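You operate a simulated robot arm through the tools that you are given. There is no shell and no other tool.

You run a simulated two-armed robot. Do the job below in one go: nothing can be reset, and whatever is moved stays where it is left.

## Task
Slide the green book into its slip case and lay the gold corner guard on the case.
Fine: push till the spine is at the mouth; the guard is in the upper drawer; shut the drawer again.

Only the result counts: the job must be done as asked and must still hold three seconds after the hand-in. Knocking over, shifting, dropping, spilling or breaking anything else fails it.

## Robot
Two 7-joint arms with two-finger parallel grippers on one trunk that stands fixed in place. Base frame: the origin is at the foot of the trunk, x ahead of it, y to its left, z up. Lengths are in m, angles in rad, forces in N, time in s.
The left shoulder is at [0.097, 0.174, 1.116], the right one opposite. With the tool pointing down near the work surface each hand reaches from about 0.3 to 0.74 m from the base axis, measured 20 degrees to its own side. Payload 3.6 kg a hand.
Tool frame (each hand has its own): the origin (TCP) lies between the finger pads and is the grasp point; the fingertips stand 0.03 m ahead of it; z points along the fingers, y is the line along which they close. Largest opening 0.11 m; finger width 0.02, thickness 0.01; the body of the gripper, 0.048 by 0.112 m, starts 0.055 m behind the TCP.
Orientation is told as [roll, pitch, yaw] about the base's x, y, z axes, in that order, counted from this pose: with the fingers straight down and closing along the base's y, the tool's x points along the base's -x, its y along +y and its z along -z.

## Interface
- The arms move only by the tool play_rows. It takes "left_rows", "right_rows" or both (then of equal length, played together; a hand with none holds still); each is a list of rows, each a list of 3 entries, a list of its own where there are three numbers: the turn, a rotation vector about the tool's x, y, z in units of 8 degrees (1.0 is 8 degrees), then the shift along the tool's x, y, z in units of 50 mm (1.0 is 50 mm), then the finger opening in m, from 0 to 0.11. In form: [[[wx, wy, wz], [dx, dy, dz], grip], ...]. A call has 1 to 20 rows; each row shifts and turns the commanded pose from where the row before left it, along the tool's axes as they then stand. A call with a number of a shift or a turn outside -1 to 1 is refused whole. A row lasts 0.2 s, in which the tool goes at most 0.05 m and 0.15 rad; a call with a longer step from one row to the next is refused whole, and so is a gripper value outside its range. Where a pose cannot be reached the arm comes as near as it can. A force on the tool above 90 N (or 10 N above the force at the start of the call, whichever is more), or a blocked arm, ends the call early, and 0.2 s more pass. Each finger travels about 0.153 m/s and halts on what it meets, pressing with about 40 N; the grip force reading is that of the motor and also rises with nothing between the fingers. The clock runs only during rows and for 0.2 s after the last one: add rows that do not move to give the fingers time. The reply holds the time, the measured pose of the TCP, the force on the tool along the base axes, the opening and the grip force, in the units named above and with some noise, with the torque about the TCP (base axes, N m) and any sound that the robot's microphone picked up.
- Cameras (640 x 400 px; columns grow to the right, rows downward): "scene" is now at [0.1906, 0.0382, 1.2989]; the picture's right is [0.27, -0.96, 0.00], its down [-0.50, -0.14, -0.85] and it looks along [0.82, 0.23, -0.52] (base axes); focal length 290 px, centre (320, 200). "left" rides on the left gripper at [0.072, -0.017, -0.103] in its tool frame; the picture's right is [0.23, 0.97, 0.00], its down [-0.76, 0.18, -0.62] and it looks along [-0.61, 0.14, 0.78] (tool axes); focal length 222 px, centre (320, 200). "right" rides on the right gripper at [0.073, 0.017, -0.103] in its tool frame; the picture's right is [-0.23, 0.97, 0.00], its down [-0.76, -0.18, -0.62] and it looks along [-0.61, -0.14, 0.78] (tool axes); focal length 222 px, centre (320, 200). There is no depth. A picture from a camera that has moved, and an enlarged one, comes with that camera's place and axes in the base frame and with its lens. The place of the scene camera against the robot may be out by one fixed shift of up to 0.025 m in any direction.
- capture(camera): a new picture of that camera. It takes no simulated time.
- raise_lower(by): moves the trunk up (or, below 0, down) by that many m; the arms and the scene camera ride with it, the base frame stays. It gives what a move gives, with no picture.
- pan_tilt(pan, tilt): turns the head with the scene camera to pan (to the left, within 1.501 rad either way) and tilt (down, from -0.506 to 1.204), counted from straight ahead of the robot (the tilt from the chest, where the trunk bows). It gives what a move gives.
- enlarge(camera, box): a new picture of the part [left, top, right, bottom] of that camera's present view, enlarged. It takes no simulated time.
- hand_in(): hands the job in; it is judged then, once.

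Nothing tells you positions but the pictures and the camera data. Unless the task says otherwise, let go and move clear before handing in.

The tools are called after ">>>" by a JSON object that holds its "name" and its "arguments". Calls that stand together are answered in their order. play_rows: Moves the arms, as the interface text tells. Its arguments: {"type":"object","properties":{"left_rows":{"type":"array","items":{"type":"array"}},"right_rows":{"type":"array","items":{"type":"array"}}},"required":[]} The other tools are called the same way: raise_lower (by) moves the trunk up or down; pan_tilt (pan, tilt) turns the head that bears the scene camera; capture (camera) takes a picture; enlarge (camera, box) takes an enlarged picture of a part of a camera's view; hand_in () hands the job in.

At the start:

```text
time_s: 0.0
left_eef_pos: [0.4273, 0.377, 1.0994]
left_tool_rot: [-0.001, 0.0, 0.003]
left_force: [0.6, -1.5, -0.3]
left_wrist_torque: [0.0, 0.02, -0.01]
left_width: 0.11
left_gripper_force: 0.0
right_eef_pos: [0.4104, -0.0303, 1.1233]
right_tool_rot: [0.0, 0.002, -0.002]
right_force: [-0.1, -0.2, 0.4]
right_wrist_torque: [0.03, 0.0, 0.03]
right_width: 0.1098
right_gripper_force: 0.0
trunk travel left (down, up): [-0.234, 0.529]
head pan, tilt (commanded): [0.276, 0.552]
```

scene: 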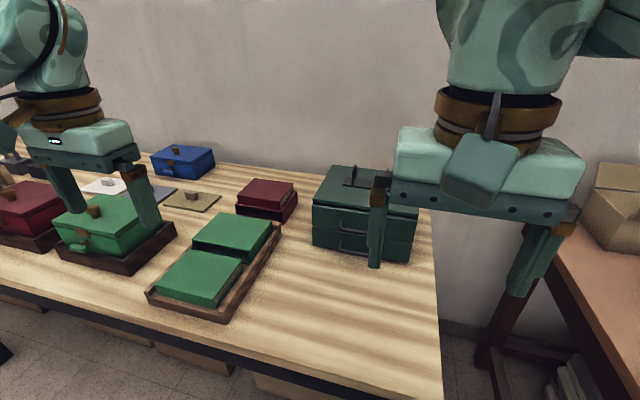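
right: 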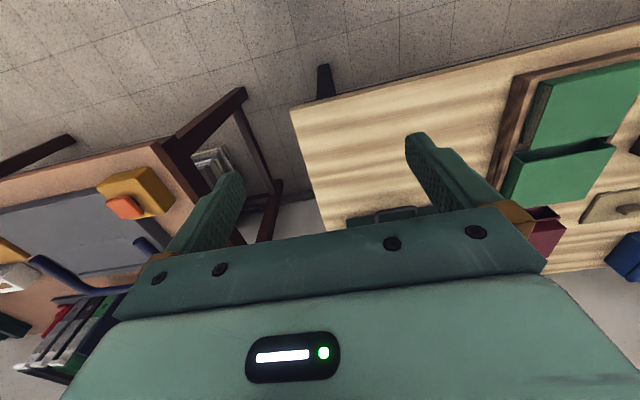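
left: 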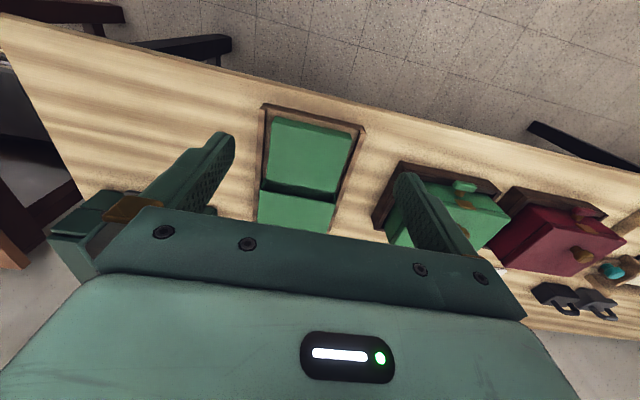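

I see a table with a tray holding a green book and a green slip case, and a two-drawer green cabinet to the right with the gold guard presumably in its upper drawer. First I'll look more closely at everything.

>>> {"name": "enlarge", "arguments": {"camera": "scene", "box": [140, 150, 300, 330]}}

>>> {"name": "enlarge", "arguments": {"camera": "scene", "box": [290, 150, 450, 280]}}

>>> {"name": "enlarge", "arguments": {"camera": "left", "box": [220, 80, 400, 240]}}

>>> {"name": "enlarge", "arguments": {"camera": "right", "box": [440, 40, 640, 240]}}

```text
2.22 times, centred on (220, 240) of scene
camera zoom: at [0.1906, 0.0382, 1.2989], right [0.27, -0.96, 0.0], down [-0.5, -0.14, -0.85], along [0.82, 0.23, -0.52], focal length 645 px, centre (542, 111)
```

zoom: 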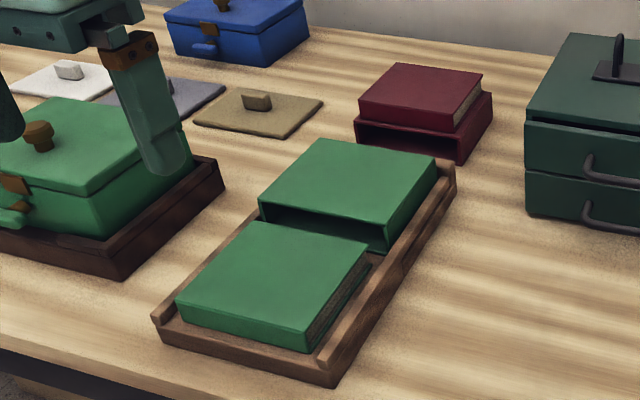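

```text
3.08 times, centred on (370, 215) of scene
camera zoom: at [0.1906, 0.0382, 1.2989], right [0.27, -0.96, 0.0], down [-0.5, -0.14, -0.85], along [0.82, 0.23, -0.52], focal length 893 px, centre (166, 154)
```

zoom: 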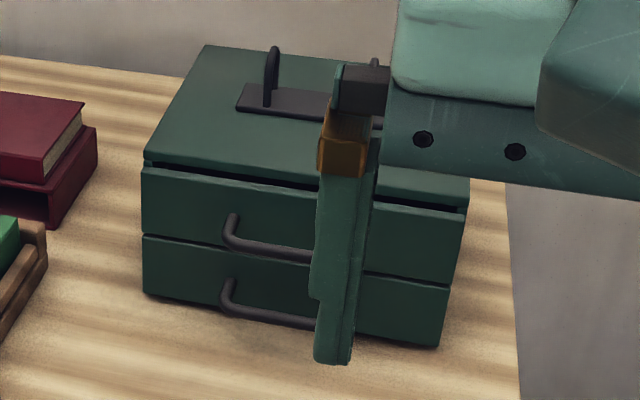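

```text
2.50 times, centred on (310, 160) of left
camera zoom: at [0.3546, 0.3603, 1.2005], right [-0.23, 0.97, 0.0], down [0.76, 0.18, 0.62], along [0.61, 0.14, -0.78], focal length 555 px, centre (345, 300)
```

zoom: 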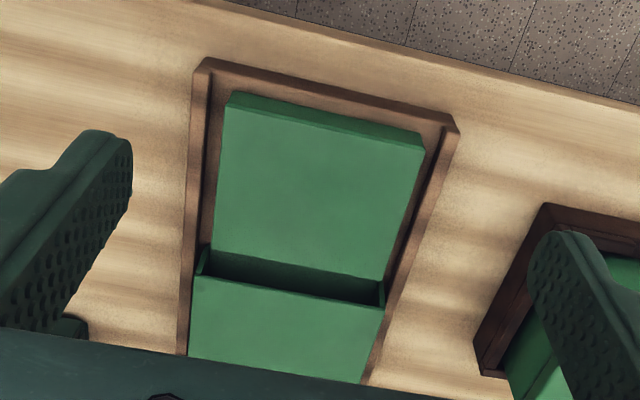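

```text
2.00 times, centred on (540, 140) of right
camera zoom: at [0.3372, -0.0129, 1.2276], right [0.23, 0.97, 0.0], down [0.76, -0.18, 0.62], along [0.61, -0.14, -0.78], focal length 444 px, centre (-120, 320)
```

zoom: 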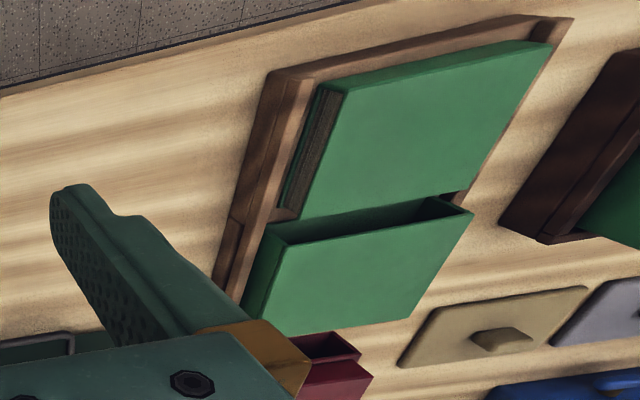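

The book sits on the near half of the tray with its spine towards me, and the slip case is on the far half with its mouth facing the book. The cabinet is further to the right at about x 0.75, partly hidden by my right hand, so I'll move that hand aside and look again.

>>> {"name": "play_rows", "arguments": {"right_rows": [[[0, 0, 0], [0, -1, 0], 0.11], [[0, 0, 0], [0, -1, 0], 0.11], [[0, 0, 0], [0, -1, 0], 0.11], [[0, 0, 0], [0, -1, 0], 0.11], [[0, 0, 0], [0, -1, 0], 0.11], [[0, 0, 0], [0, 0, 0], 0.11]], "left_rows": [[[0, 0, 0], [0.5, 0, -1], 0.11], [[0, 0, 0], [0.5, 0.5, -1], 0.11], [[0, 0, 0], [0.5, 0.5, -1], 0.11], [[0, 0, 0], [0.5, 0.5, -1], 0.11], [[0, 0, 0], [0, 0.5, 0], 0.11], [[0, 0, 0], [0, 0, 0], 0.11]]}}

>>> {"name": "pan_tilt", "arguments": {"pan": 0.3, "tilt": 0.65}}

>>> {"name": "capture", "arguments": {"camera": "scene"}}

>>> {"name": "capture", "arguments": {"camera": "right"}}

>>> {"name": "capture", "arguments": {"camera": "left"}}

```text
refused: row 1 steps farther than a row can; nothing moved
```

```text
time_s: 0.7
left_eef_pos: [0.4275, 0.3774, 1.0981]
left_tool_rot: [0.0, 0.0, 0.0]
left_force: [-0.7, 0.1, 0.2]
left_wrist_torque: [0.01, 0.02, -0.03]
left_width: 0.11
left_gripper_force: 0.0
right_eef_pos: [0.4107, -0.0307, 1.124]
right_tool_rot: [0.001, 0.001, -0.001]
right_force: [0.7, -0.4, -0.9]
right_wrist_torque: [0.0, -0.01, 0.01]
right_width: 0.1101
right_gripper_force: 0.0
trunk travel left (down, up): [-0.234, 0.529]
head pan, tilt (commanded): [0.3, 0.649]
```

```text
taken
camera scene: at [0.1872, 0.0395, 1.2903], right [0.3, -0.96, 0.0], down [-0.58, -0.18, -0.8], along [0.76, 0.24, -0.6], focal length 290 px, centre (320, 200)
```

scene: 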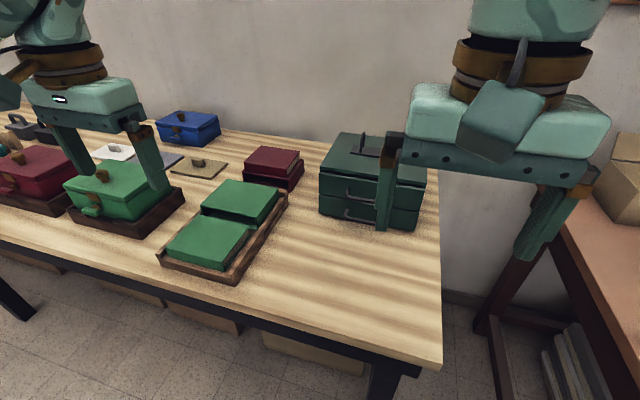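

```text
taken
camera right: at [0.3372, -0.0129, 1.2276], right [0.23, 0.97, 0.0], down [0.76, -0.18, 0.62], along [0.61, -0.14, -0.78], focal length 222 px, centre (320, 200)
```

right: 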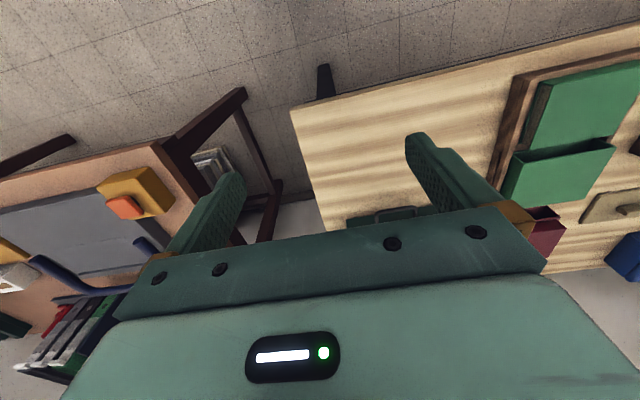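

```text
taken
camera left: at [0.3546, 0.3603, 1.2005], right [-0.23, 0.97, 0.0], down [0.76, 0.18, 0.62], along [0.61, 0.14, -0.78], focal length 222 px, centre (320, 200)
```

left: 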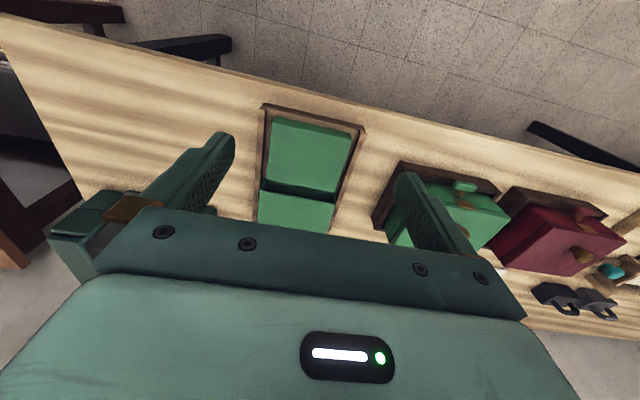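

The right hand still hides the cabinet because that call was refused for too long a step. I'll move it aside with shorter steps.

>>> {"name": "play_rows", "arguments": {"right_rows": [[[0, 0, 0], [0, -0.9, 0], 0.11], [[0, 0, 0], [0, -0.9, 0], 0.11], [[0, 0, 0], [0, -0.9, 0], 0.11], [[0, 0, 0], [0, -0.9, 0], 0.11], [[0, 0, 0], [0, -0.9, 0], 0.11], [[0, 0, 0], [0, 0, 0], 0.11]], "left_rows": [[[0, 0, 0], [-0.9, 0, 0], 0.11], [[0, 0, 0], [-0.9, 0, 0], 0.11], [[0, 0, 0], [-0.9, 0, 0], 0.11], [[0, 0, 0], [0, 0, 0], 0.11], [[0, 0, 0], [0, 0, 0], 0.11], [[0, 0, 0], [0, 0, 0], 0.11]]}}

>>> {"name": "capture", "arguments": {"camera": "scene"}}

>>> {"name": "capture", "arguments": {"camera": "left"}}

```text
time_s: 2.1
left_eef_pos: [0.565, 0.3764, 1.0971]
left_tool_rot: [0.0, -0.001, 0.001]
left_force: [0.2, -0.3, -1.2]
left_wrist_torque: [-0.05, -0.01, -0.02]
left_width: 0.1102
left_gripper_force: 0.0
right_eef_pos: [0.4087, -0.2551, 1.124]
right_tool_rot: [0.001, 0.002, 0.001]
right_force: [-0.2, 0.9, 0.5]
right_wrist_torque: [-0.02, 0.0, -0.01]
right_width: 0.1099
right_gripper_force: 0.0
trunk travel left (down, up): [-0.234, 0.529]
head pan, tilt (commanded): [0.3, 0.649]
```

```text
taken
camera scene: at [0.1872, 0.0402, 1.2902], right [0.3, -0.96, 0.0], down [-0.58, -0.18, -0.8], along [0.76, 0.24, -0.61], focal length 290 px, centre (320, 200)
```

scene: 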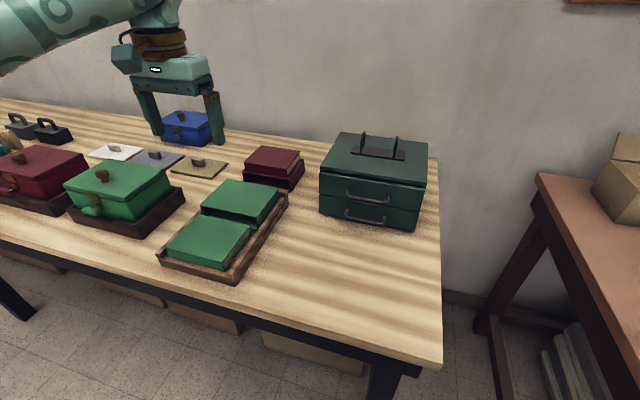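

```text
taken
camera left: at [0.4905, 0.3592, 1.1992], right [-0.23, 0.97, 0.0], down [0.76, 0.18, 0.62], along [0.61, 0.14, -0.78], focal length 222 px, centre (320, 200)
```

left: 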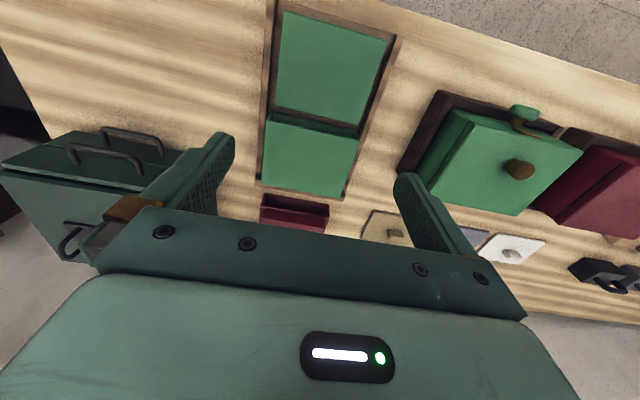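

>>> {"name": "enlarge", "arguments": {"camera": "scene", "box": [300, 120, 460, 240]}}

>>> {"name": "enlarge", "arguments": {"camera": "scene", "box": [150, 130, 310, 290]}}

>>> {"name": "enlarge", "arguments": {"camera": "left", "box": [230, 0, 410, 240]}}

>>> {"name": "enlarge", "arguments": {"camera": "left", "box": [0, 100, 230, 280]}}

```text
3.33 times, centred on (380, 180) of scene
camera zoom: at [0.1872, 0.0402, 1.2902], right [0.3, -0.96, 0.0], down [-0.58, -0.18, -0.8], along [0.76, 0.24, -0.61], focal length 968 px, centre (120, 267)
```

zoom: 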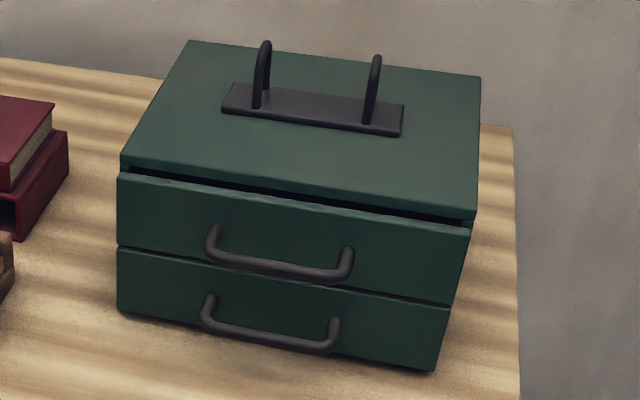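

```text
2.50 times, centred on (230, 210) of scene
camera zoom: at [0.1872, 0.0402, 1.2902], right [0.3, -0.96, 0.0], down [-0.58, -0.18, -0.8], along [0.76, 0.24, -0.61], focal length 726 px, centre (545, 175)
```

zoom: 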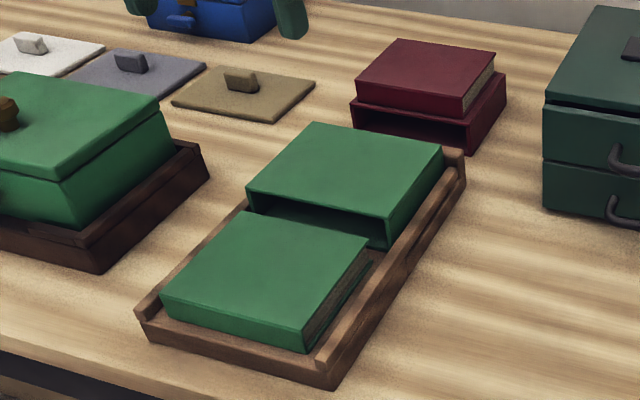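

```text
1.67 times, centred on (320, 120) of left
camera zoom: at [0.4905, 0.3592, 1.1992], right [-0.23, 0.97, 0.0], down [0.76, 0.18, 0.62], along [0.61, 0.14, -0.78], focal length 370 px, centre (320, 333)
```

zoom: 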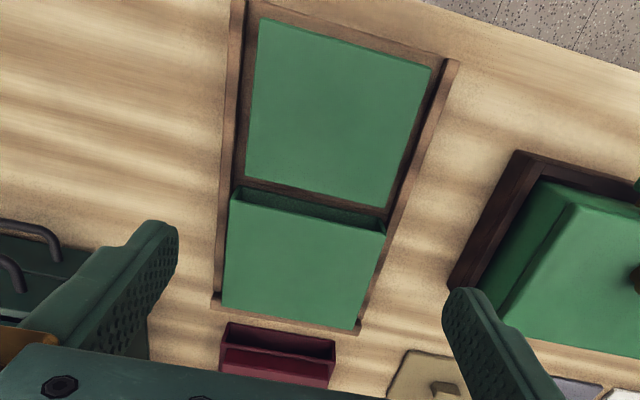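

```text
2.22 times, centred on (115, 190) of left
camera zoom: at [0.4905, 0.3592, 1.1992], right [-0.23, 0.97, 0.0], down [0.76, 0.18, 0.62], along [0.61, 0.14, -0.78], focal length 494 px, centre (776, 222)
```

zoom: 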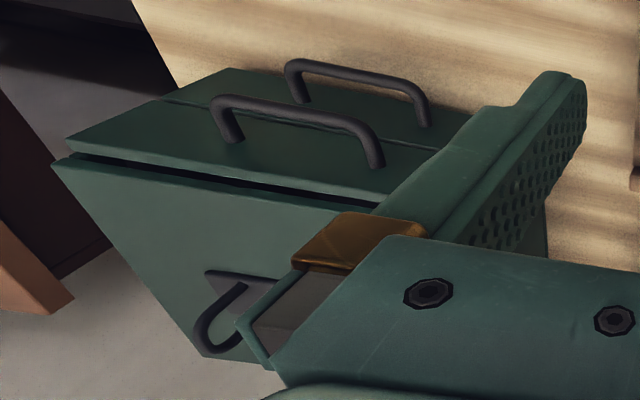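

The drawers' fronts face me squarely at about x 0.76. The tray has rails on its sides and far end, and its near end is open. I'll take sharper close-ups to measure the book, the mouth and the handle.

>>> {"name": "enlarge", "arguments": {"camera": "left", "box": [256, 0, 400, 90]}}

>>> {"name": "enlarge", "arguments": {"camera": "left", "box": [250, 85, 378, 165]}}

>>> {"name": "enlarge", "arguments": {"camera": "left", "box": [240, 150, 368, 230]}}

>>> {"name": "enlarge", "arguments": {"camera": "scene", "box": [195, 165, 291, 225]}}

>>> {"name": "enlarge", "arguments": {"camera": "scene", "box": [155, 205, 267, 275]}}

```text
4.44 times, centred on (328, 45) of left
camera zoom: at [0.4905, 0.3592, 1.1992], right [-0.23, 0.97, 0.0], down [0.76, 0.18, 0.62], along [0.61, 0.14, -0.78], focal length 987 px, centre (284, 889)
```

zoom: 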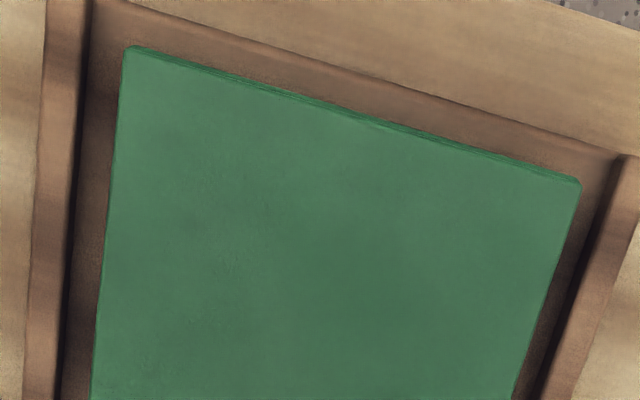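

```text
5.00 times, centred on (314, 125) of left
camera zoom: at [0.4905, 0.3592, 1.1992], right [-0.23, 0.97, 0.0], down [0.76, 0.18, 0.62], along [0.61, 0.14, -0.78], focal length 1111 px, centre (350, 575)
```

zoom: 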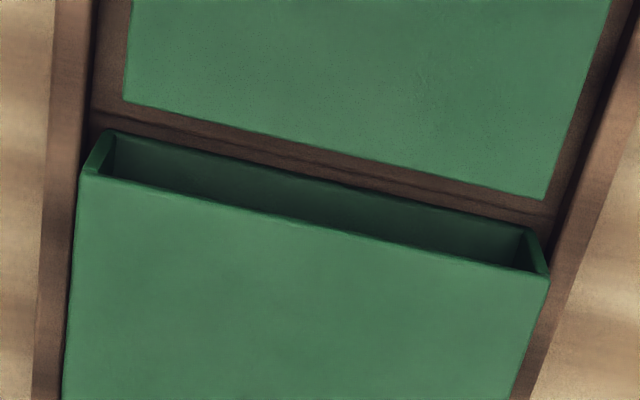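

```text
5.00 times, centred on (304, 190) of left
camera zoom: at [0.4905, 0.3592, 1.1992], right [-0.23, 0.97, 0.0], down [0.76, 0.18, 0.62], along [0.61, 0.14, -0.78], focal length 1111 px, centre (400, 250)
```

zoom: 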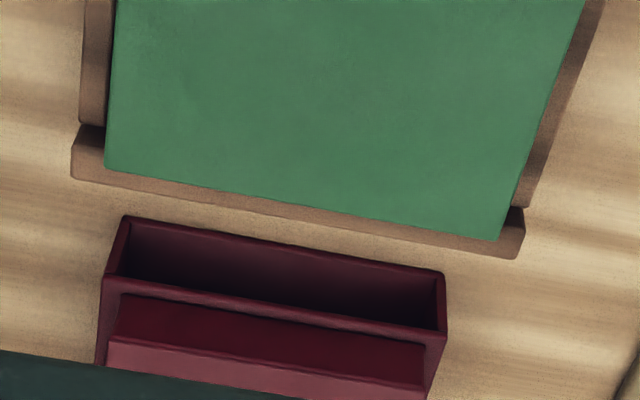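

```text
6.67 times, centred on (243, 195) of scene
camera zoom: at [0.1872, 0.0402, 1.2902], right [0.3, -0.96, 0.0], down [-0.58, -0.18, -0.8], along [0.76, 0.24, -0.61], focal length 1935 px, centre (833, 233)
```

zoom: 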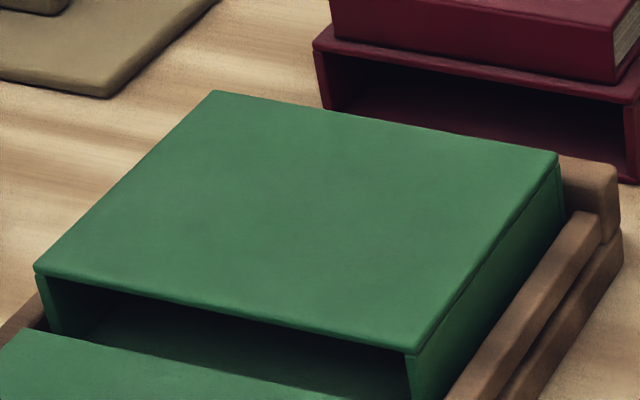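

```text
5.71 times, centred on (211, 240) of scene
camera zoom: at [0.1872, 0.0402, 1.2902], right [0.3, -0.96, 0.0], down [-0.58, -0.18, -0.8], along [0.76, 0.24, -0.61], focal length 1659 px, centre (943, -29)
```

zoom: 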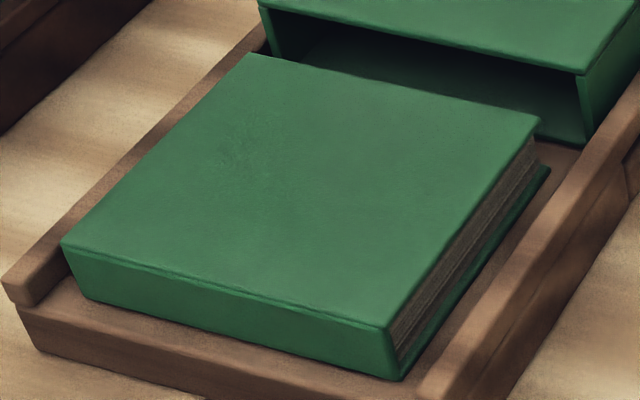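

The book and the case line up along x within about a millimetre: the book's spine is at x≈0.489, the mouth at x≈0.618 and the shared centre at y≈0.381. I'll bring the left hand down behind the spine with the fingers spread, so they push at two points.

>>> {"name": "play_rows", "arguments": {"left_rows": [[[0, 0, 0], [0.85, 0.09, 0], 0.11], [[0, 0, 0], [0.8, 0, 0], 0.085], [[0, 0, 0], [0.8, 0, 0], 0.085], [[0, 0, 0], [0, 0, 0.9], 0.085], [[0, 0, 0], [0, 0, 0.9], 0.085], [[0, 0, 0], [0, 0, 0.9], 0.085], [[0, 0, 0], [0, 0, 0.9], 0.085], [[0, 0, 0], [0, 0, 0.5], 0.085], [[0, 0, 0], [0, 0, 0], 0.085]]}}

>>> {"name": "capture", "arguments": {"camera": "left"}}

>>> {"name": "capture", "arguments": {"camera": "scene"}}

```text
time_s: 4.1
left_eef_pos: [0.4406, 0.3829, 0.8925]
left_tool_rot: [-0.001, 0.0, 0.001]
left_force: [0.0, 0.7, 0.0]
left_wrist_torque: [0.01, 0.01, -0.01]
left_width: 0.0849
left_gripper_force: 0.1
right_eef_pos: [0.4073, -0.2568, 1.1236]
right_tool_rot: [0.0, 0.003, 0.001]
right_force: [-0.5, 1.2, 0.8]
right_wrist_torque: [0.01, -0.01, -0.02]
right_width: 0.1098
right_gripper_force: 0.0
trunk travel left (down, up): [-0.234, 0.529]
head pan, tilt (commanded): [0.3, 0.649]
```

```text
taken
camera left: at [0.3663, 0.3658, 0.9945], right [-0.23, 0.97, 0.0], down [0.76, 0.18, 0.62], along [0.61, 0.14, -0.78], focal length 222 px, centre (320, 200)
```

left: 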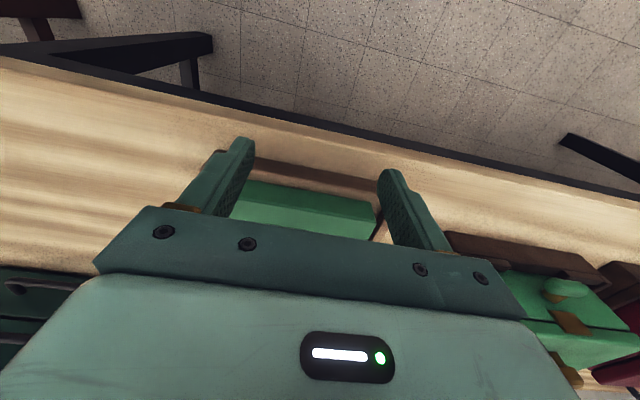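

```text
taken
camera scene: at [0.187, 0.0393, 1.2903], right [0.3, -0.96, 0.0], down [-0.58, -0.18, -0.8], along [0.76, 0.24, -0.6], focal length 290 px, centre (320, 200)
```

scene: 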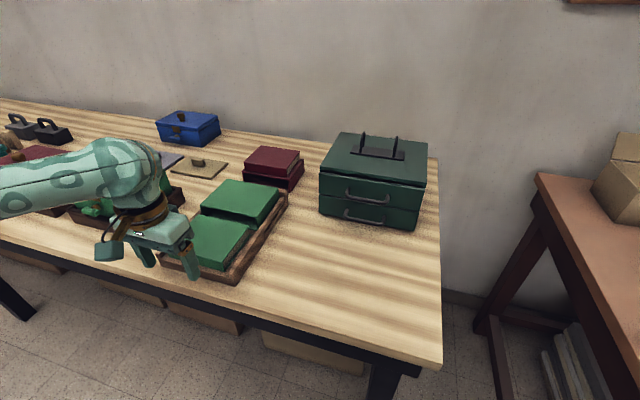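

The fingers are behind the book. I'll zoom in to check the heights before the last bit down.

>>> {"name": "enlarge", "arguments": {"camera": "left", "box": [210, 130, 418, 260]}}

>>> {"name": "enlarge", "arguments": {"camera": "scene", "box": [90, 170, 298, 300]}}

```text
3.08 times, centred on (314, 195) of left
camera zoom: at [0.3663, 0.3658, 0.9945], right [-0.23, 0.97, 0.0], down [0.76, 0.18, 0.62], along [0.61, 0.14, -0.78], focal length 684 px, centre (338, 215)
```

zoom: 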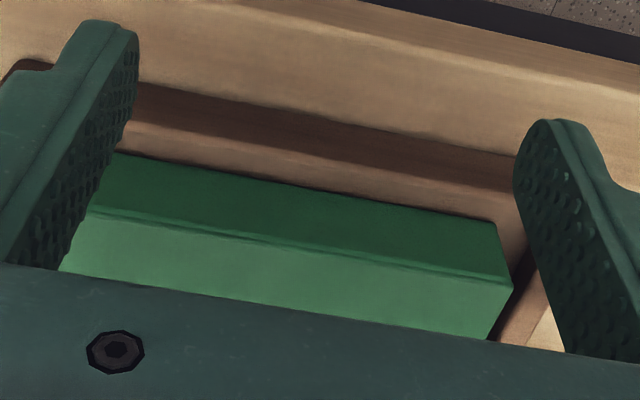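

```text
3.08 times, centred on (194, 235) of scene
camera zoom: at [0.187, 0.0393, 1.2903], right [0.3, -0.96, 0.0], down [-0.58, -0.18, -0.8], along [0.76, 0.24, -0.6], focal length 893 px, centre (708, 92)
```

zoom: 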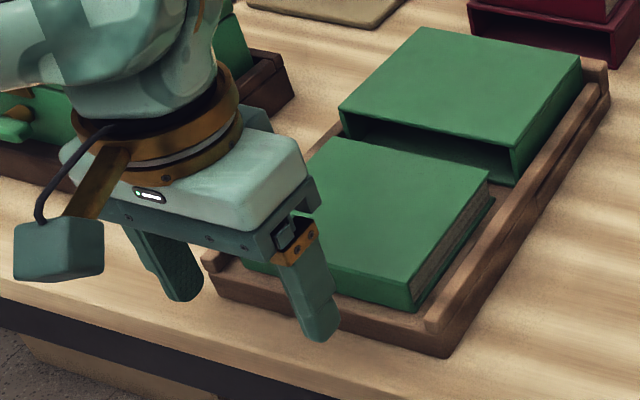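

The spine runs from z≈0.825 to 0.855 and the tray floor is at 0.825. I'll lower the fingertips to about 0.833 and push slowly until the book just enters the mouth.

>>> {"name": "play_rows", "arguments": {"left_rows": [[[0, 0, 0], [0, 0, 0.3], 0.085], [[0, 0, 0], [0, 0, 0.28], 0.085], [[0, 0, 0], [-0.4, 0, 0], 0.085], [[0, 0, 0], [-0.3, 0, 0], 0.085], [[0, 0, 0], [-0.2, 0, 0], 0.085], [[0, 0, 0], [-0.2, 0, 0], 0.085], [[0, 0, 0], [-0.2, 0, 0], 0.085], [[0, 0, 0], [-0.2, 0, 0], 0.085], [[0, 0, 0], [0, 0, 0], 0.085]]}}

>>> {"name": "enlarge", "arguments": {"camera": "left", "box": [210, 130, 418, 260]}}

>>> {"name": "enlarge", "arguments": {"camera": "scene", "box": [90, 170, 298, 300]}}

```text
time_s: 6.1
left_eef_pos: [0.5167, 0.3793, 0.8639]
left_tool_rot: [-0.002, -0.001, 0.002]
left_force: [0.2, 0.0, 0.6]
left_wrist_torque: [-0.04, -0.02, -0.01]
left_width: 0.0849
left_gripper_force: 0.0
right_eef_pos: [0.409, -0.2559, 1.1245]
right_tool_rot: [0.0, 0.002, -0.001]
right_force: [-0.8, 0.1, -0.4]
right_wrist_torque: [0.02, 0.02, -0.01]
right_width: 0.11
right_gripper_force: 0.1
trunk travel left (down, up): [-0.234, 0.529]
head pan, tilt (commanded): [0.3, 0.649]
```

```text
3.08 times, centred on (314, 195) of left
camera zoom: at [0.4428, 0.3632, 0.9659], right [-0.23, 0.97, 0.0], down [0.76, 0.18, 0.62], along [0.61, 0.14, -0.78], focal length 684 px, centre (338, 215)
```

zoom: 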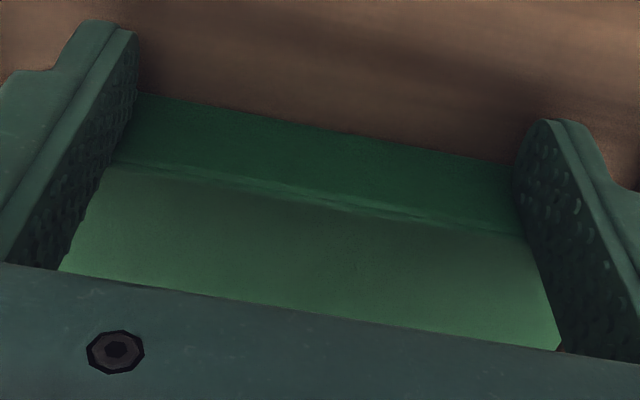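

```text
3.08 times, centred on (194, 235) of scene
camera zoom: at [0.187, 0.0394, 1.2903], right [0.3, -0.96, 0.0], down [-0.58, -0.18, -0.8], along [0.76, 0.24, -0.6], focal length 893 px, centre (708, 92)
```

zoom: 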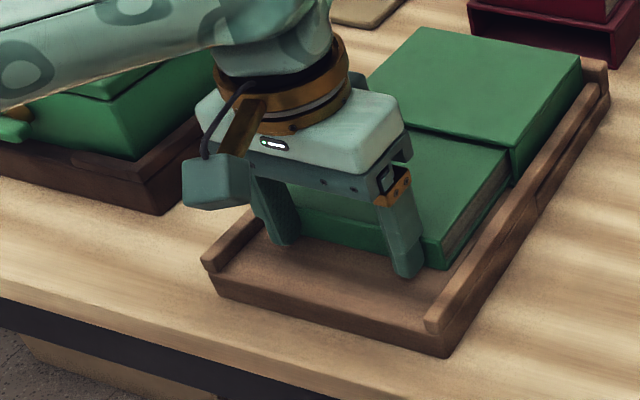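

The book has entered the mouth squarely and with almost no force. I'll keep pushing slowly until the spine is about 8 mm short of flush.

>>> {"name": "play_rows", "arguments": {"left_rows": [[[0, 0, 0], [-0.2, 0, 0], 0.085], [[0, 0, 0], [-0.25, 0, 0], 0.085], [[0, 0, 0], [-0.25, 0, 0], 0.085], [[0, 0, 0], [-0.25, 0, 0], 0.085], [[0, 0, 0], [-0.25, 0, 0], 0.085], [[0, 0, 0], [-0.2, 0, 0], 0.085], [[0, 0, 0], [-0.2, 0, 0], 0.085], [[0, 0, 0], [-0.1, 0, 0], 0.085], [[0, 0, 0], [0, 0, 0], 0.085]]}}

>>> {"name": "enlarge", "arguments": {"camera": "left", "box": [210, 130, 418, 260]}}

>>> {"name": "enlarge", "arguments": {"camera": "scene", "box": [150, 150, 310, 250]}}

```text
time_s: 8.1
left_eef_pos: [0.6011, 0.3814, 0.8645]
left_tool_rot: [0.003, 0.0, 0.001]
left_force: [-1.7, -0.4, 0.1]
left_wrist_torque: [0.0, 0.01, 0.03]
left_width: 0.0849
left_gripper_force: 0.2
right_eef_pos: [0.4079, -0.2558, 1.1248]
right_tool_rot: [-0.001, 0.001, 0.0]
right_force: [-0.3, 0.3, -0.6]
right_wrist_torque: [-0.01, -0.01, -0.01]
right_width: 0.11
right_gripper_force: 0.0
trunk travel left (down, up): [-0.234, 0.529]
head pan, tilt (commanded): [0.3, 0.649]
```

```text
3.08 times, centred on (314, 195) of left
camera zoom: at [0.5273, 0.3651, 0.9667], right [-0.23, 0.97, 0.0], down [0.76, 0.18, 0.62], along [0.61, 0.14, -0.78], focal length 684 px, centre (338, 215)
```

zoom: 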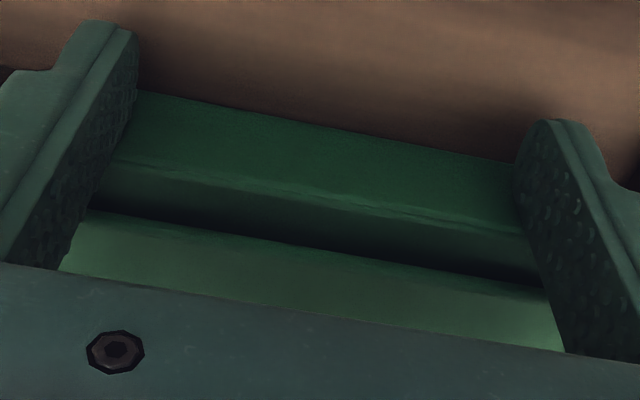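

```text
4.00 times, centred on (230, 200) of scene
camera zoom: at [0.187, 0.0392, 1.2903], right [0.3, -0.96, 0.0], down [-0.58, -0.18, -0.8], along [0.76, 0.24, -0.6], focal length 1161 px, centre (680, 200)
```

zoom: 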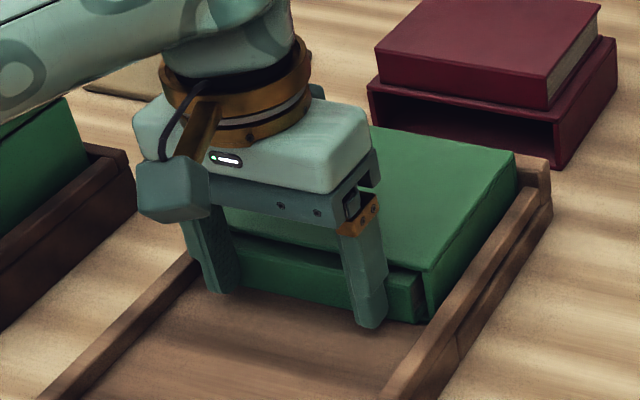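

The spine is about 8 mm short of the mouth and the book is still sliding with about 2 N. The fingers stand taller than the case, so they will meet the mouth's upper edge exactly when the spine is flush. I'll go on in small steps and watch the force.

>>> {"name": "play_rows", "arguments": {"left_rows": [[[0, 0, 0], [-0.05, 0, 0], 0.085], [[0, 0, 0], [-0.05, 0, 0], 0.085], [[0, 0, 0], [0, 0, 0], 0.085]]}}

>>> {"name": "enlarge", "arguments": {"camera": "left", "box": [230, 150, 390, 250]}}

```text
time_s: 8.9
left_eef_pos: [0.6058, 0.3805, 0.8641]
left_tool_rot: [0.0, -0.001, -0.002]
left_force: [-2.0, -0.6, 0.6]
left_wrist_torque: [-0.01, 0.03, -0.05]
left_width: 0.0849
left_gripper_force: 0.1
right_eef_pos: [0.4092, -0.2563, 1.1245]
right_tool_rot: [0.0, 0.002, 0.0]
right_force: [-0.5, -0.8, -0.4]
right_wrist_torque: [0.02, 0.01, -0.01]
right_width: 0.11
right_gripper_force: 0.1
trunk travel left (down, up): [-0.234, 0.529]
head pan, tilt (commanded): [0.3, 0.649]
```

```text
4.00 times, centred on (310, 200) of left
camera zoom: at [0.5324, 0.3647, 0.9663], right [-0.23, 0.97, 0.0], down [0.76, 0.18, 0.62], along [0.61, 0.14, -0.78], focal length 888 px, centre (360, 200)
```

zoom: 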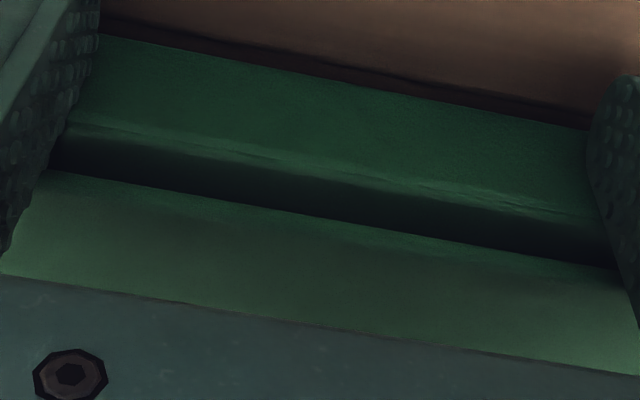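

>>> {"name": "play_rows", "arguments": {"left_rows": [[[0, 0, 0], [-0.04, 0, 0], 0.085], [[0, 0, 0], [0, 0, 0], 0.085]]}}

>>> {"name": "enlarge", "arguments": {"camera": "left", "box": [230, 150, 390, 250]}}

```text
time_s: 9.5
left_eef_pos: [0.6071, 0.382, 0.8651]
left_tool_rot: [0.0, 0.0, 0.002]
left_force: [-0.5, 0.3, 1.4]
left_wrist_torque: [0.0, -0.02, -0.04]
left_width: 0.0849
left_gripper_force: 0.2
right_eef_pos: [0.4084, -0.2563, 1.1247]
right_tool_rot: [0.001, 0.002, 0.0]
right_force: [-0.7, 0.2, -0.1]
right_wrist_torque: [-0.01, 0.03, 0.0]
right_width: 0.1098
right_gripper_force: 0.1
trunk travel left (down, up): [-0.234, 0.529]
head pan, tilt (commanded): [0.3, 0.649]
```

```text
4.00 times, centred on (310, 200) of left
camera zoom: at [0.5341, 0.365, 0.9667], right [-0.23, 0.97, 0.0], down [0.76, 0.18, 0.62], along [0.61, 0.14, -0.78], focal length 888 px, centre (360, 200)
```

zoom: 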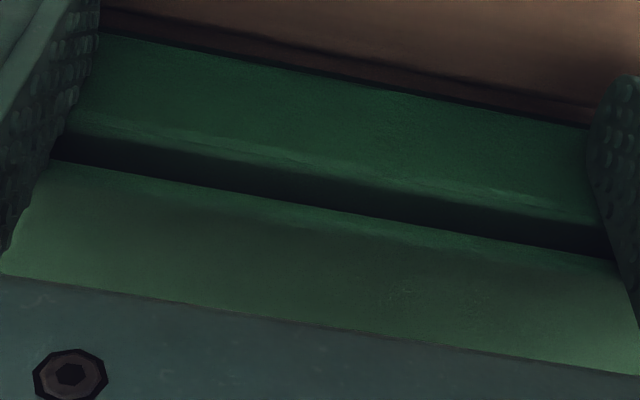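

>>> {"name": "play_rows", "arguments": {"left_rows": [[[0, 0, 0], [-0.03, 0, 0], 0.085], [[0, 0, 0], [0, 0, 0], 0.085]]}}

>>> {"name": "enlarge", "arguments": {"camera": "left", "box": [230, 150, 390, 250]}}

>>> {"name": "enlarge", "arguments": {"camera": "scene", "box": [190, 190, 270, 240]}}

```text
time_s: 10.1
left_eef_pos: [0.6092, 0.3806, 0.865]
left_tool_rot: [0.001, 0.001, -0.001]
left_force: [-3.2, 0.4, 1.3]
left_wrist_torque: [-0.07, 0.01, -0.02]
left_width: 0.0851
left_gripper_force: 0.0
right_eef_pos: [0.4082, -0.2556, 1.1235]
right_tool_rot: [-0.001, -0.001, -0.001]
right_force: [-0.3, 0.8, 0.3]
right_wrist_torque: [-0.01, 0.02, 0.02]
right_width: 0.1098
right_gripper_force: 0.0
trunk travel left (down, up): [-0.234, 0.529]
head pan, tilt (commanded): [0.3, 0.649]
```

```text
4.00 times, centred on (310, 200) of left
camera zoom: at [0.5354, 0.365, 0.9668], right [-0.23, 0.97, 0.0], down [0.76, 0.18, 0.62], along [0.61, 0.14, -0.78], focal length 888 px, centre (360, 200)
```

zoom: 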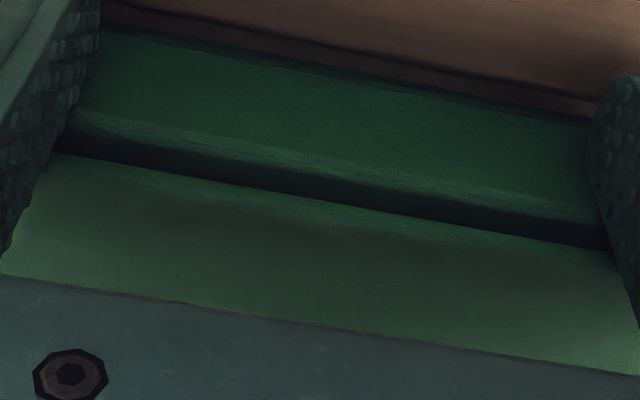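

```text
8.00 times, centred on (230, 215) of scene
camera zoom: at [0.1868, 0.0393, 1.2903], right [0.3, -0.96, 0.0], down [-0.58, -0.18, -0.8], along [0.76, 0.24, -0.6], focal length 2322 px, centre (1040, 80)
```

zoom: 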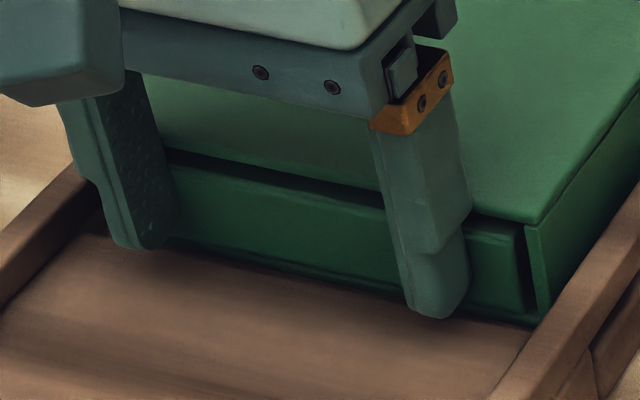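

The spine is now within a millimetre or two of the mouth. I'll back the hand off, lift it and look straight down at the mouth's edge.

>>> {"name": "play_rows", "arguments": {"left_rows": [[[0, 0, 0], [0.4, 0, 0], 0.085], [[0, 0, 0], [0.4, 0, 0], 0.085], [[0, 0, 0], [0, 0, -0.9], 0.085], [[0, 0, 0], [0, 0, -0.9], 0.085], [[0, 0, 0], [0, 0, -0.9], 0.085], [[0, 0, 0], [-0.9, 0, 0], 0.085], [[0, 0, 0], [-0.9, 0, 0], 0.085], [[0, 0, 0], [0, 0, 0], 0.085]]}}

>>> {"name": "capture", "arguments": {"camera": "left"}}

>>> {"name": "enlarge", "arguments": {"camera": "scene", "box": [190, 170, 286, 230]}}

```text
time_s: 11.9
left_eef_pos: [0.6603, 0.3823, 0.999]
left_tool_rot: [0.0, 0.0, 0.001]
left_force: [0.6, -0.9, 0.0]
left_wrist_torque: [-0.02, -0.02, 0.02]
left_width: 0.0855
left_gripper_force: 0.1
right_eef_pos: [0.4083, -0.256, 1.1242]
right_tool_rot: [0.0, 0.0, 0.0]
right_force: [-0.1, -0.1, -0.2]
right_wrist_torque: [-0.03, 0.0, -0.02]
right_width: 0.11
right_gripper_force: 0.1
trunk travel left (down, up): [-0.234, 0.529]
head pan, tilt (commanded): [0.3, 0.649]
```

```text
taken
camera left: at [0.5863, 0.3667, 1.1009], right [-0.23, 0.97, 0.0], down [0.76, 0.18, 0.62], along [0.61, 0.14, -0.78], focal length 222 px, centre (320, 200)
```

left: 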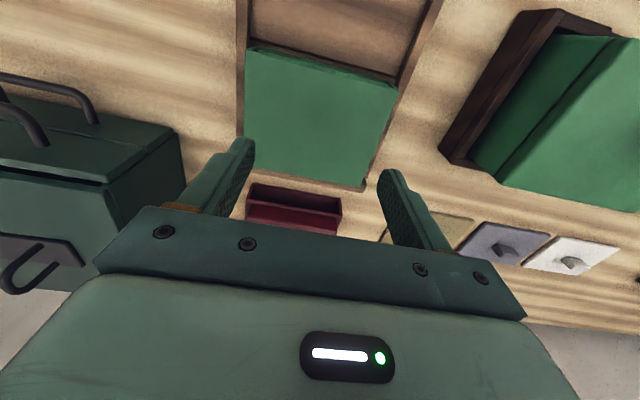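

```text
6.67 times, centred on (238, 200) of scene
camera zoom: at [0.1868, 0.0401, 1.2903], right [0.3, -0.96, 0.0], down [-0.58, -0.18, -0.8], along [0.76, 0.24, -0.6], focal length 1935 px, centre (867, 200)
```

zoom: 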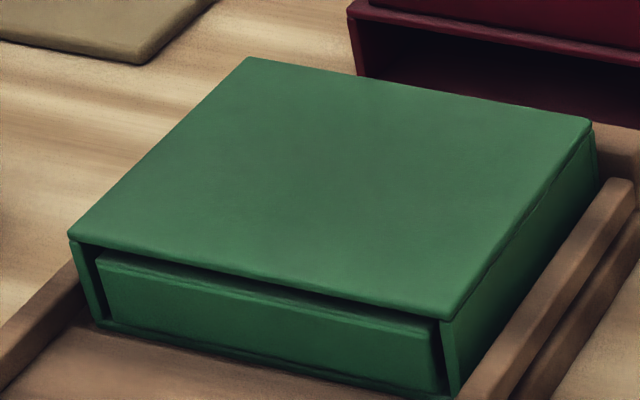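

>>> {"name": "enlarge", "arguments": {"camera": "left", "box": [240, 35, 400, 135]}}

>>> {"name": "enlarge", "arguments": {"camera": "left", "box": [245, 40, 293, 70]}}

>>> {"name": "enlarge", "arguments": {"camera": "left", "box": [360, 60, 408, 90]}}

>>> {"name": "enlarge", "arguments": {"camera": "scene", "box": [198, 203, 262, 233]}}

```text
4.00 times, centred on (320, 85) of left
camera zoom: at [0.5863, 0.3667, 1.1009], right [-0.23, 0.97, 0.0], down [0.76, 0.18, 0.62], along [0.61, 0.14, -0.78], focal length 888 px, centre (320, 660)
```

zoom: 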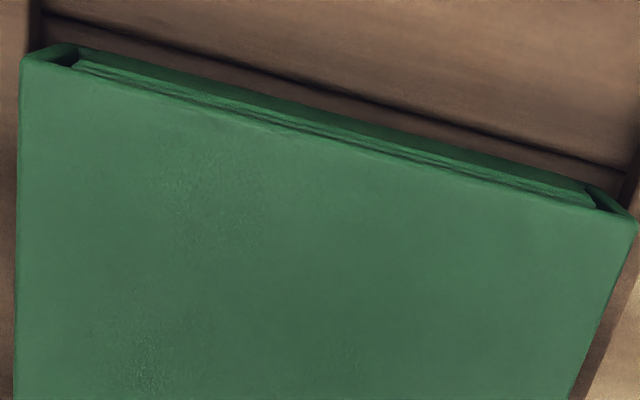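

```text
13.33 times, centred on (269, 55) of left
camera zoom: at [0.5863, 0.3667, 1.1009], right [-0.23, 0.97, 0.0], down [0.76, 0.18, 0.62], along [0.61, 0.14, -0.78], focal length 2962 px, centre (1000, 2133)
```

zoom: 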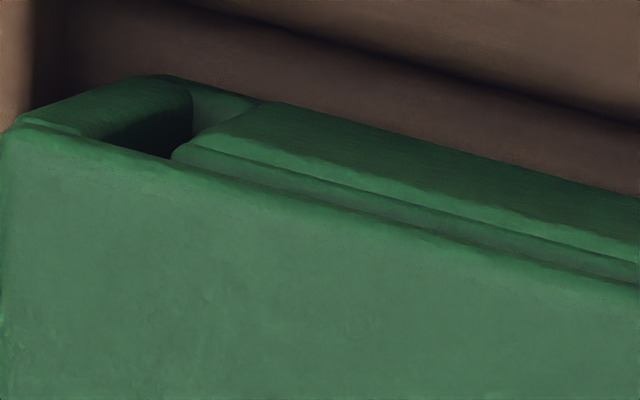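

```text
13.33 times, centred on (384, 75) of left
camera zoom: at [0.5863, 0.3667, 1.1009], right [-0.23, 0.97, 0.0], down [0.76, 0.18, 0.62], along [0.61, 0.14, -0.78], focal length 2962 px, centre (-533, 1867)
```

zoom: 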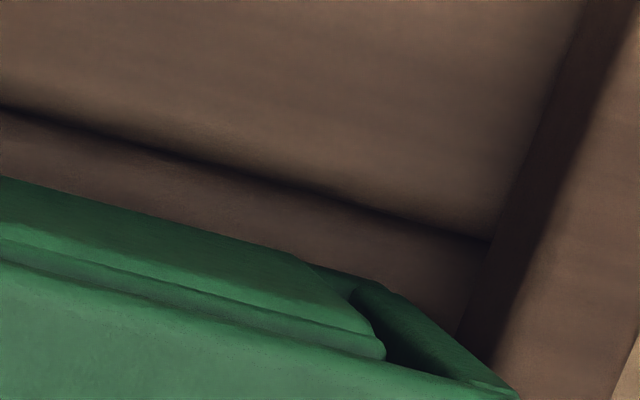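

```text
10.00 times, centred on (230, 218) of scene
camera zoom: at [0.1868, 0.0401, 1.2903], right [0.3, -0.96, 0.0], down [-0.58, -0.18, -0.8], along [0.76, 0.24, -0.6], focal length 2903 px, centre (1220, 20)
```

zoom: 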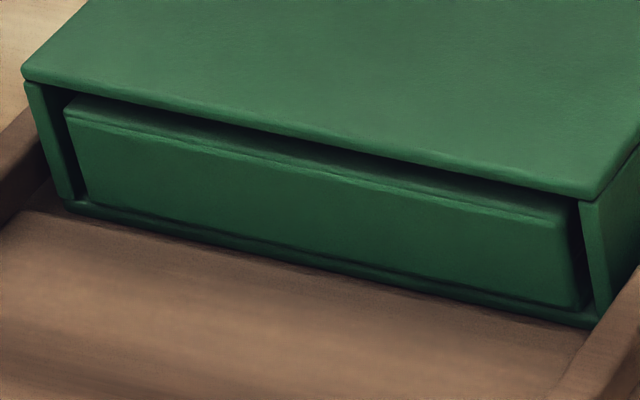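

The book is in with its spine flush at the mouth, to within about a millimetre. Next I'll draw the left hand back and bring the right hand over to look at the upper drawer's handle.

>>> {"name": "play_rows", "arguments": {"left_rows": [[[0, 0, 0], [0, 0, -0.9], 0.085], [[0, 0, 0], [0, 0, -0.9], 0.085], [[0, 0, 0], [0.9, 0, 0], 0.085], [[0, 0, 0], [0.9, 0, 0], 0.085], [[0, 0, 0], [0.9, 0.3, 0], 0.085], [[0, 0, 0], [0.6, 0.7, 0], 0.085], [[0, 0, 0], [0, 0.5, 0], 0.085], [[0, 0, 0], [0, 0, 0], 0.085]], "right_rows": [[[0, 0, 0], [0, 0.9, 0], 0.11], [[0, 0, 0], [0, 0.9, 0], 0.11], [[0, 0, 0], [0, 0.9, 0], 0.11], [[0, 0, 0], [-0.5, 0.8, 0], 0.11], [[0, 0, 0], [-0.6, 0.7, 0], 0.11], [[0, 0, 0], [-0.6, 0.7, 0], 0.11], [[0, 0, 0], [-0.6, 0.7, 0], 0.11], [[0, 0, 0], [0, 0, 0], 0.11]]}}

>>> {"name": "capture", "arguments": {"camera": "right"}}

>>> {"name": "capture", "arguments": {"camera": "scene"}}

```text
time_s: 13.7
left_eef_pos: [0.4935, 0.456, 1.0904]
left_tool_rot: [0.001, -0.001, -0.001]
left_force: [0.1, -0.2, -0.8]
left_wrist_torque: [0.03, 0.02, 0.01]
left_width: 0.0853
left_gripper_force: 0.0
right_eef_pos: [0.5251, 0.024, 1.1234]
right_tool_rot: [0.0, 0.002, 0.001]
right_force: [0.0, -0.2, 0.0]
right_wrist_torque: [-0.02, 0.0, 0.03]
right_width: 0.1099
right_gripper_force: 0.0
trunk travel left (down, up): [-0.234, 0.529]
head pan, tilt (commanded): [0.3, 0.649]
```

```text
taken
camera right: at [0.4523, 0.0413, 1.2266], right [0.23, 0.97, 0.0], down [0.76, -0.18, 0.62], along [0.61, -0.14, -0.78], focal length 222 px, centre (320, 200)
```

right: 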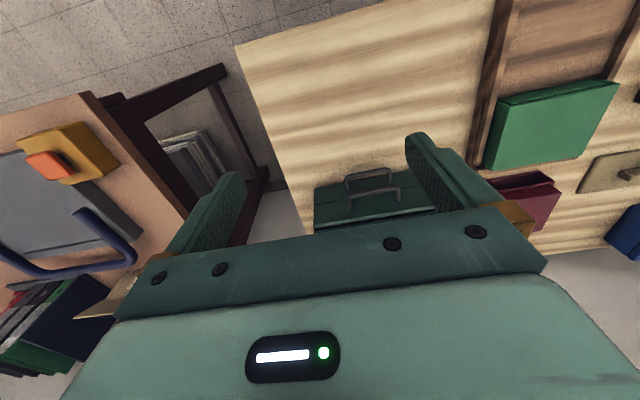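

```text
taken
camera scene: at [0.1867, 0.0384, 1.2904], right [0.3, -0.96, 0.0], down [-0.58, -0.18, -0.8], along [0.76, 0.24, -0.6], focal length 290 px, centre (320, 200)
```

scene: 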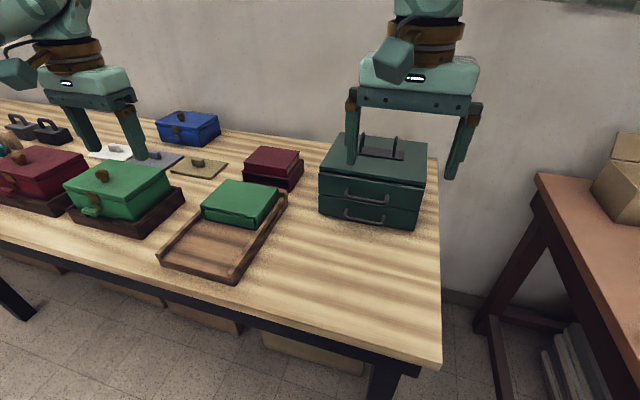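

>>> {"name": "enlarge", "arguments": {"camera": "right", "box": [305, 155, 433, 235]}}

>>> {"name": "play_rows", "arguments": {"right_rows": [[[0, 0, 0], [-0.9, 0, 0], 0.11], [[0, 0, 0], [-0.9, 0, 0], 0.11], [[0, 0, 0], [0, 0, 0], 0.11]]}}

>>> {"name": "capture", "arguments": {"camera": "right"}}

>>> {"name": "enlarge", "arguments": {"camera": "right", "box": [270, 90, 430, 190]}}

```text
5.00 times, centred on (369, 195) of right
camera zoom: at [0.4523, 0.0413, 1.2266], right [0.23, 0.97, 0.0], down [0.76, -0.18, 0.62], along [0.61, -0.14, -0.78], focal length 1111 px, centre (75, 225)
```

zoom: 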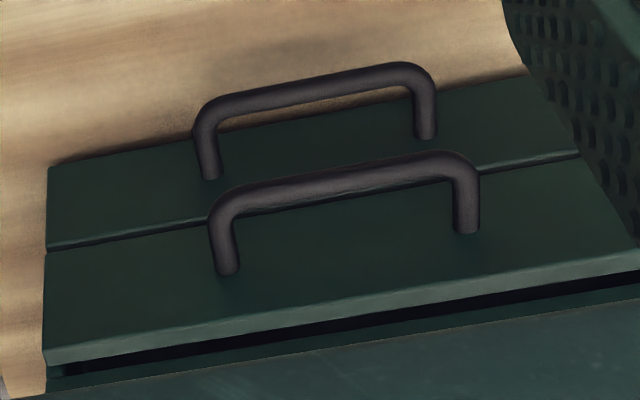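

```text
time_s: 14.5
left_eef_pos: [0.4943, 0.4566, 1.09]
left_tool_rot: [-0.001, 0.0, 0.001]
left_force: [-0.2, -1.2, 0.8]
left_wrist_torque: [-0.01, -0.03, -0.03]
left_width: 0.085
left_gripper_force: 0.0
right_eef_pos: [0.5852, 0.0178, 1.1027]
right_tool_rot: [-0.001, -0.001, -0.001]
right_force: [0.0, -0.5, 0.3]
right_wrist_torque: [0.0, 0.03, 0.0]
right_width: 0.1098
right_gripper_force: 0.1
right hand out of reach, approached as far as the arm can: row 2
trunk travel left (down, up): [-0.234, 0.529]
head pan, tilt (commanded): [0.3, 0.649]
```

```text
taken
camera right: at [0.5107, 0.0364, 1.2059], right [0.23, 0.97, 0.0], down [0.76, -0.18, 0.62], along [0.61, -0.14, -0.78], focal length 222 px, centre (320, 200)
```

right: 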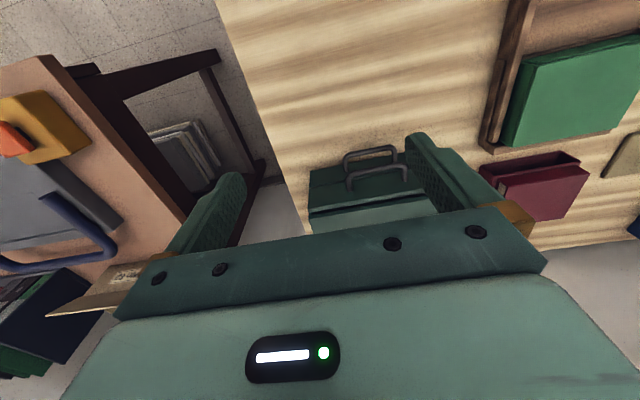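

```text
4.00 times, centred on (350, 140) of right
camera zoom: at [0.5107, 0.0364, 1.2059], right [0.23, 0.97, 0.0], down [0.76, -0.18, 0.62], along [0.61, -0.14, -0.78], focal length 888 px, centre (200, 440)
```

zoom: 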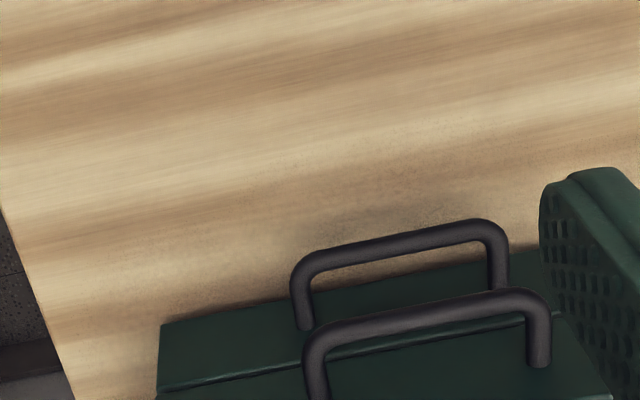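

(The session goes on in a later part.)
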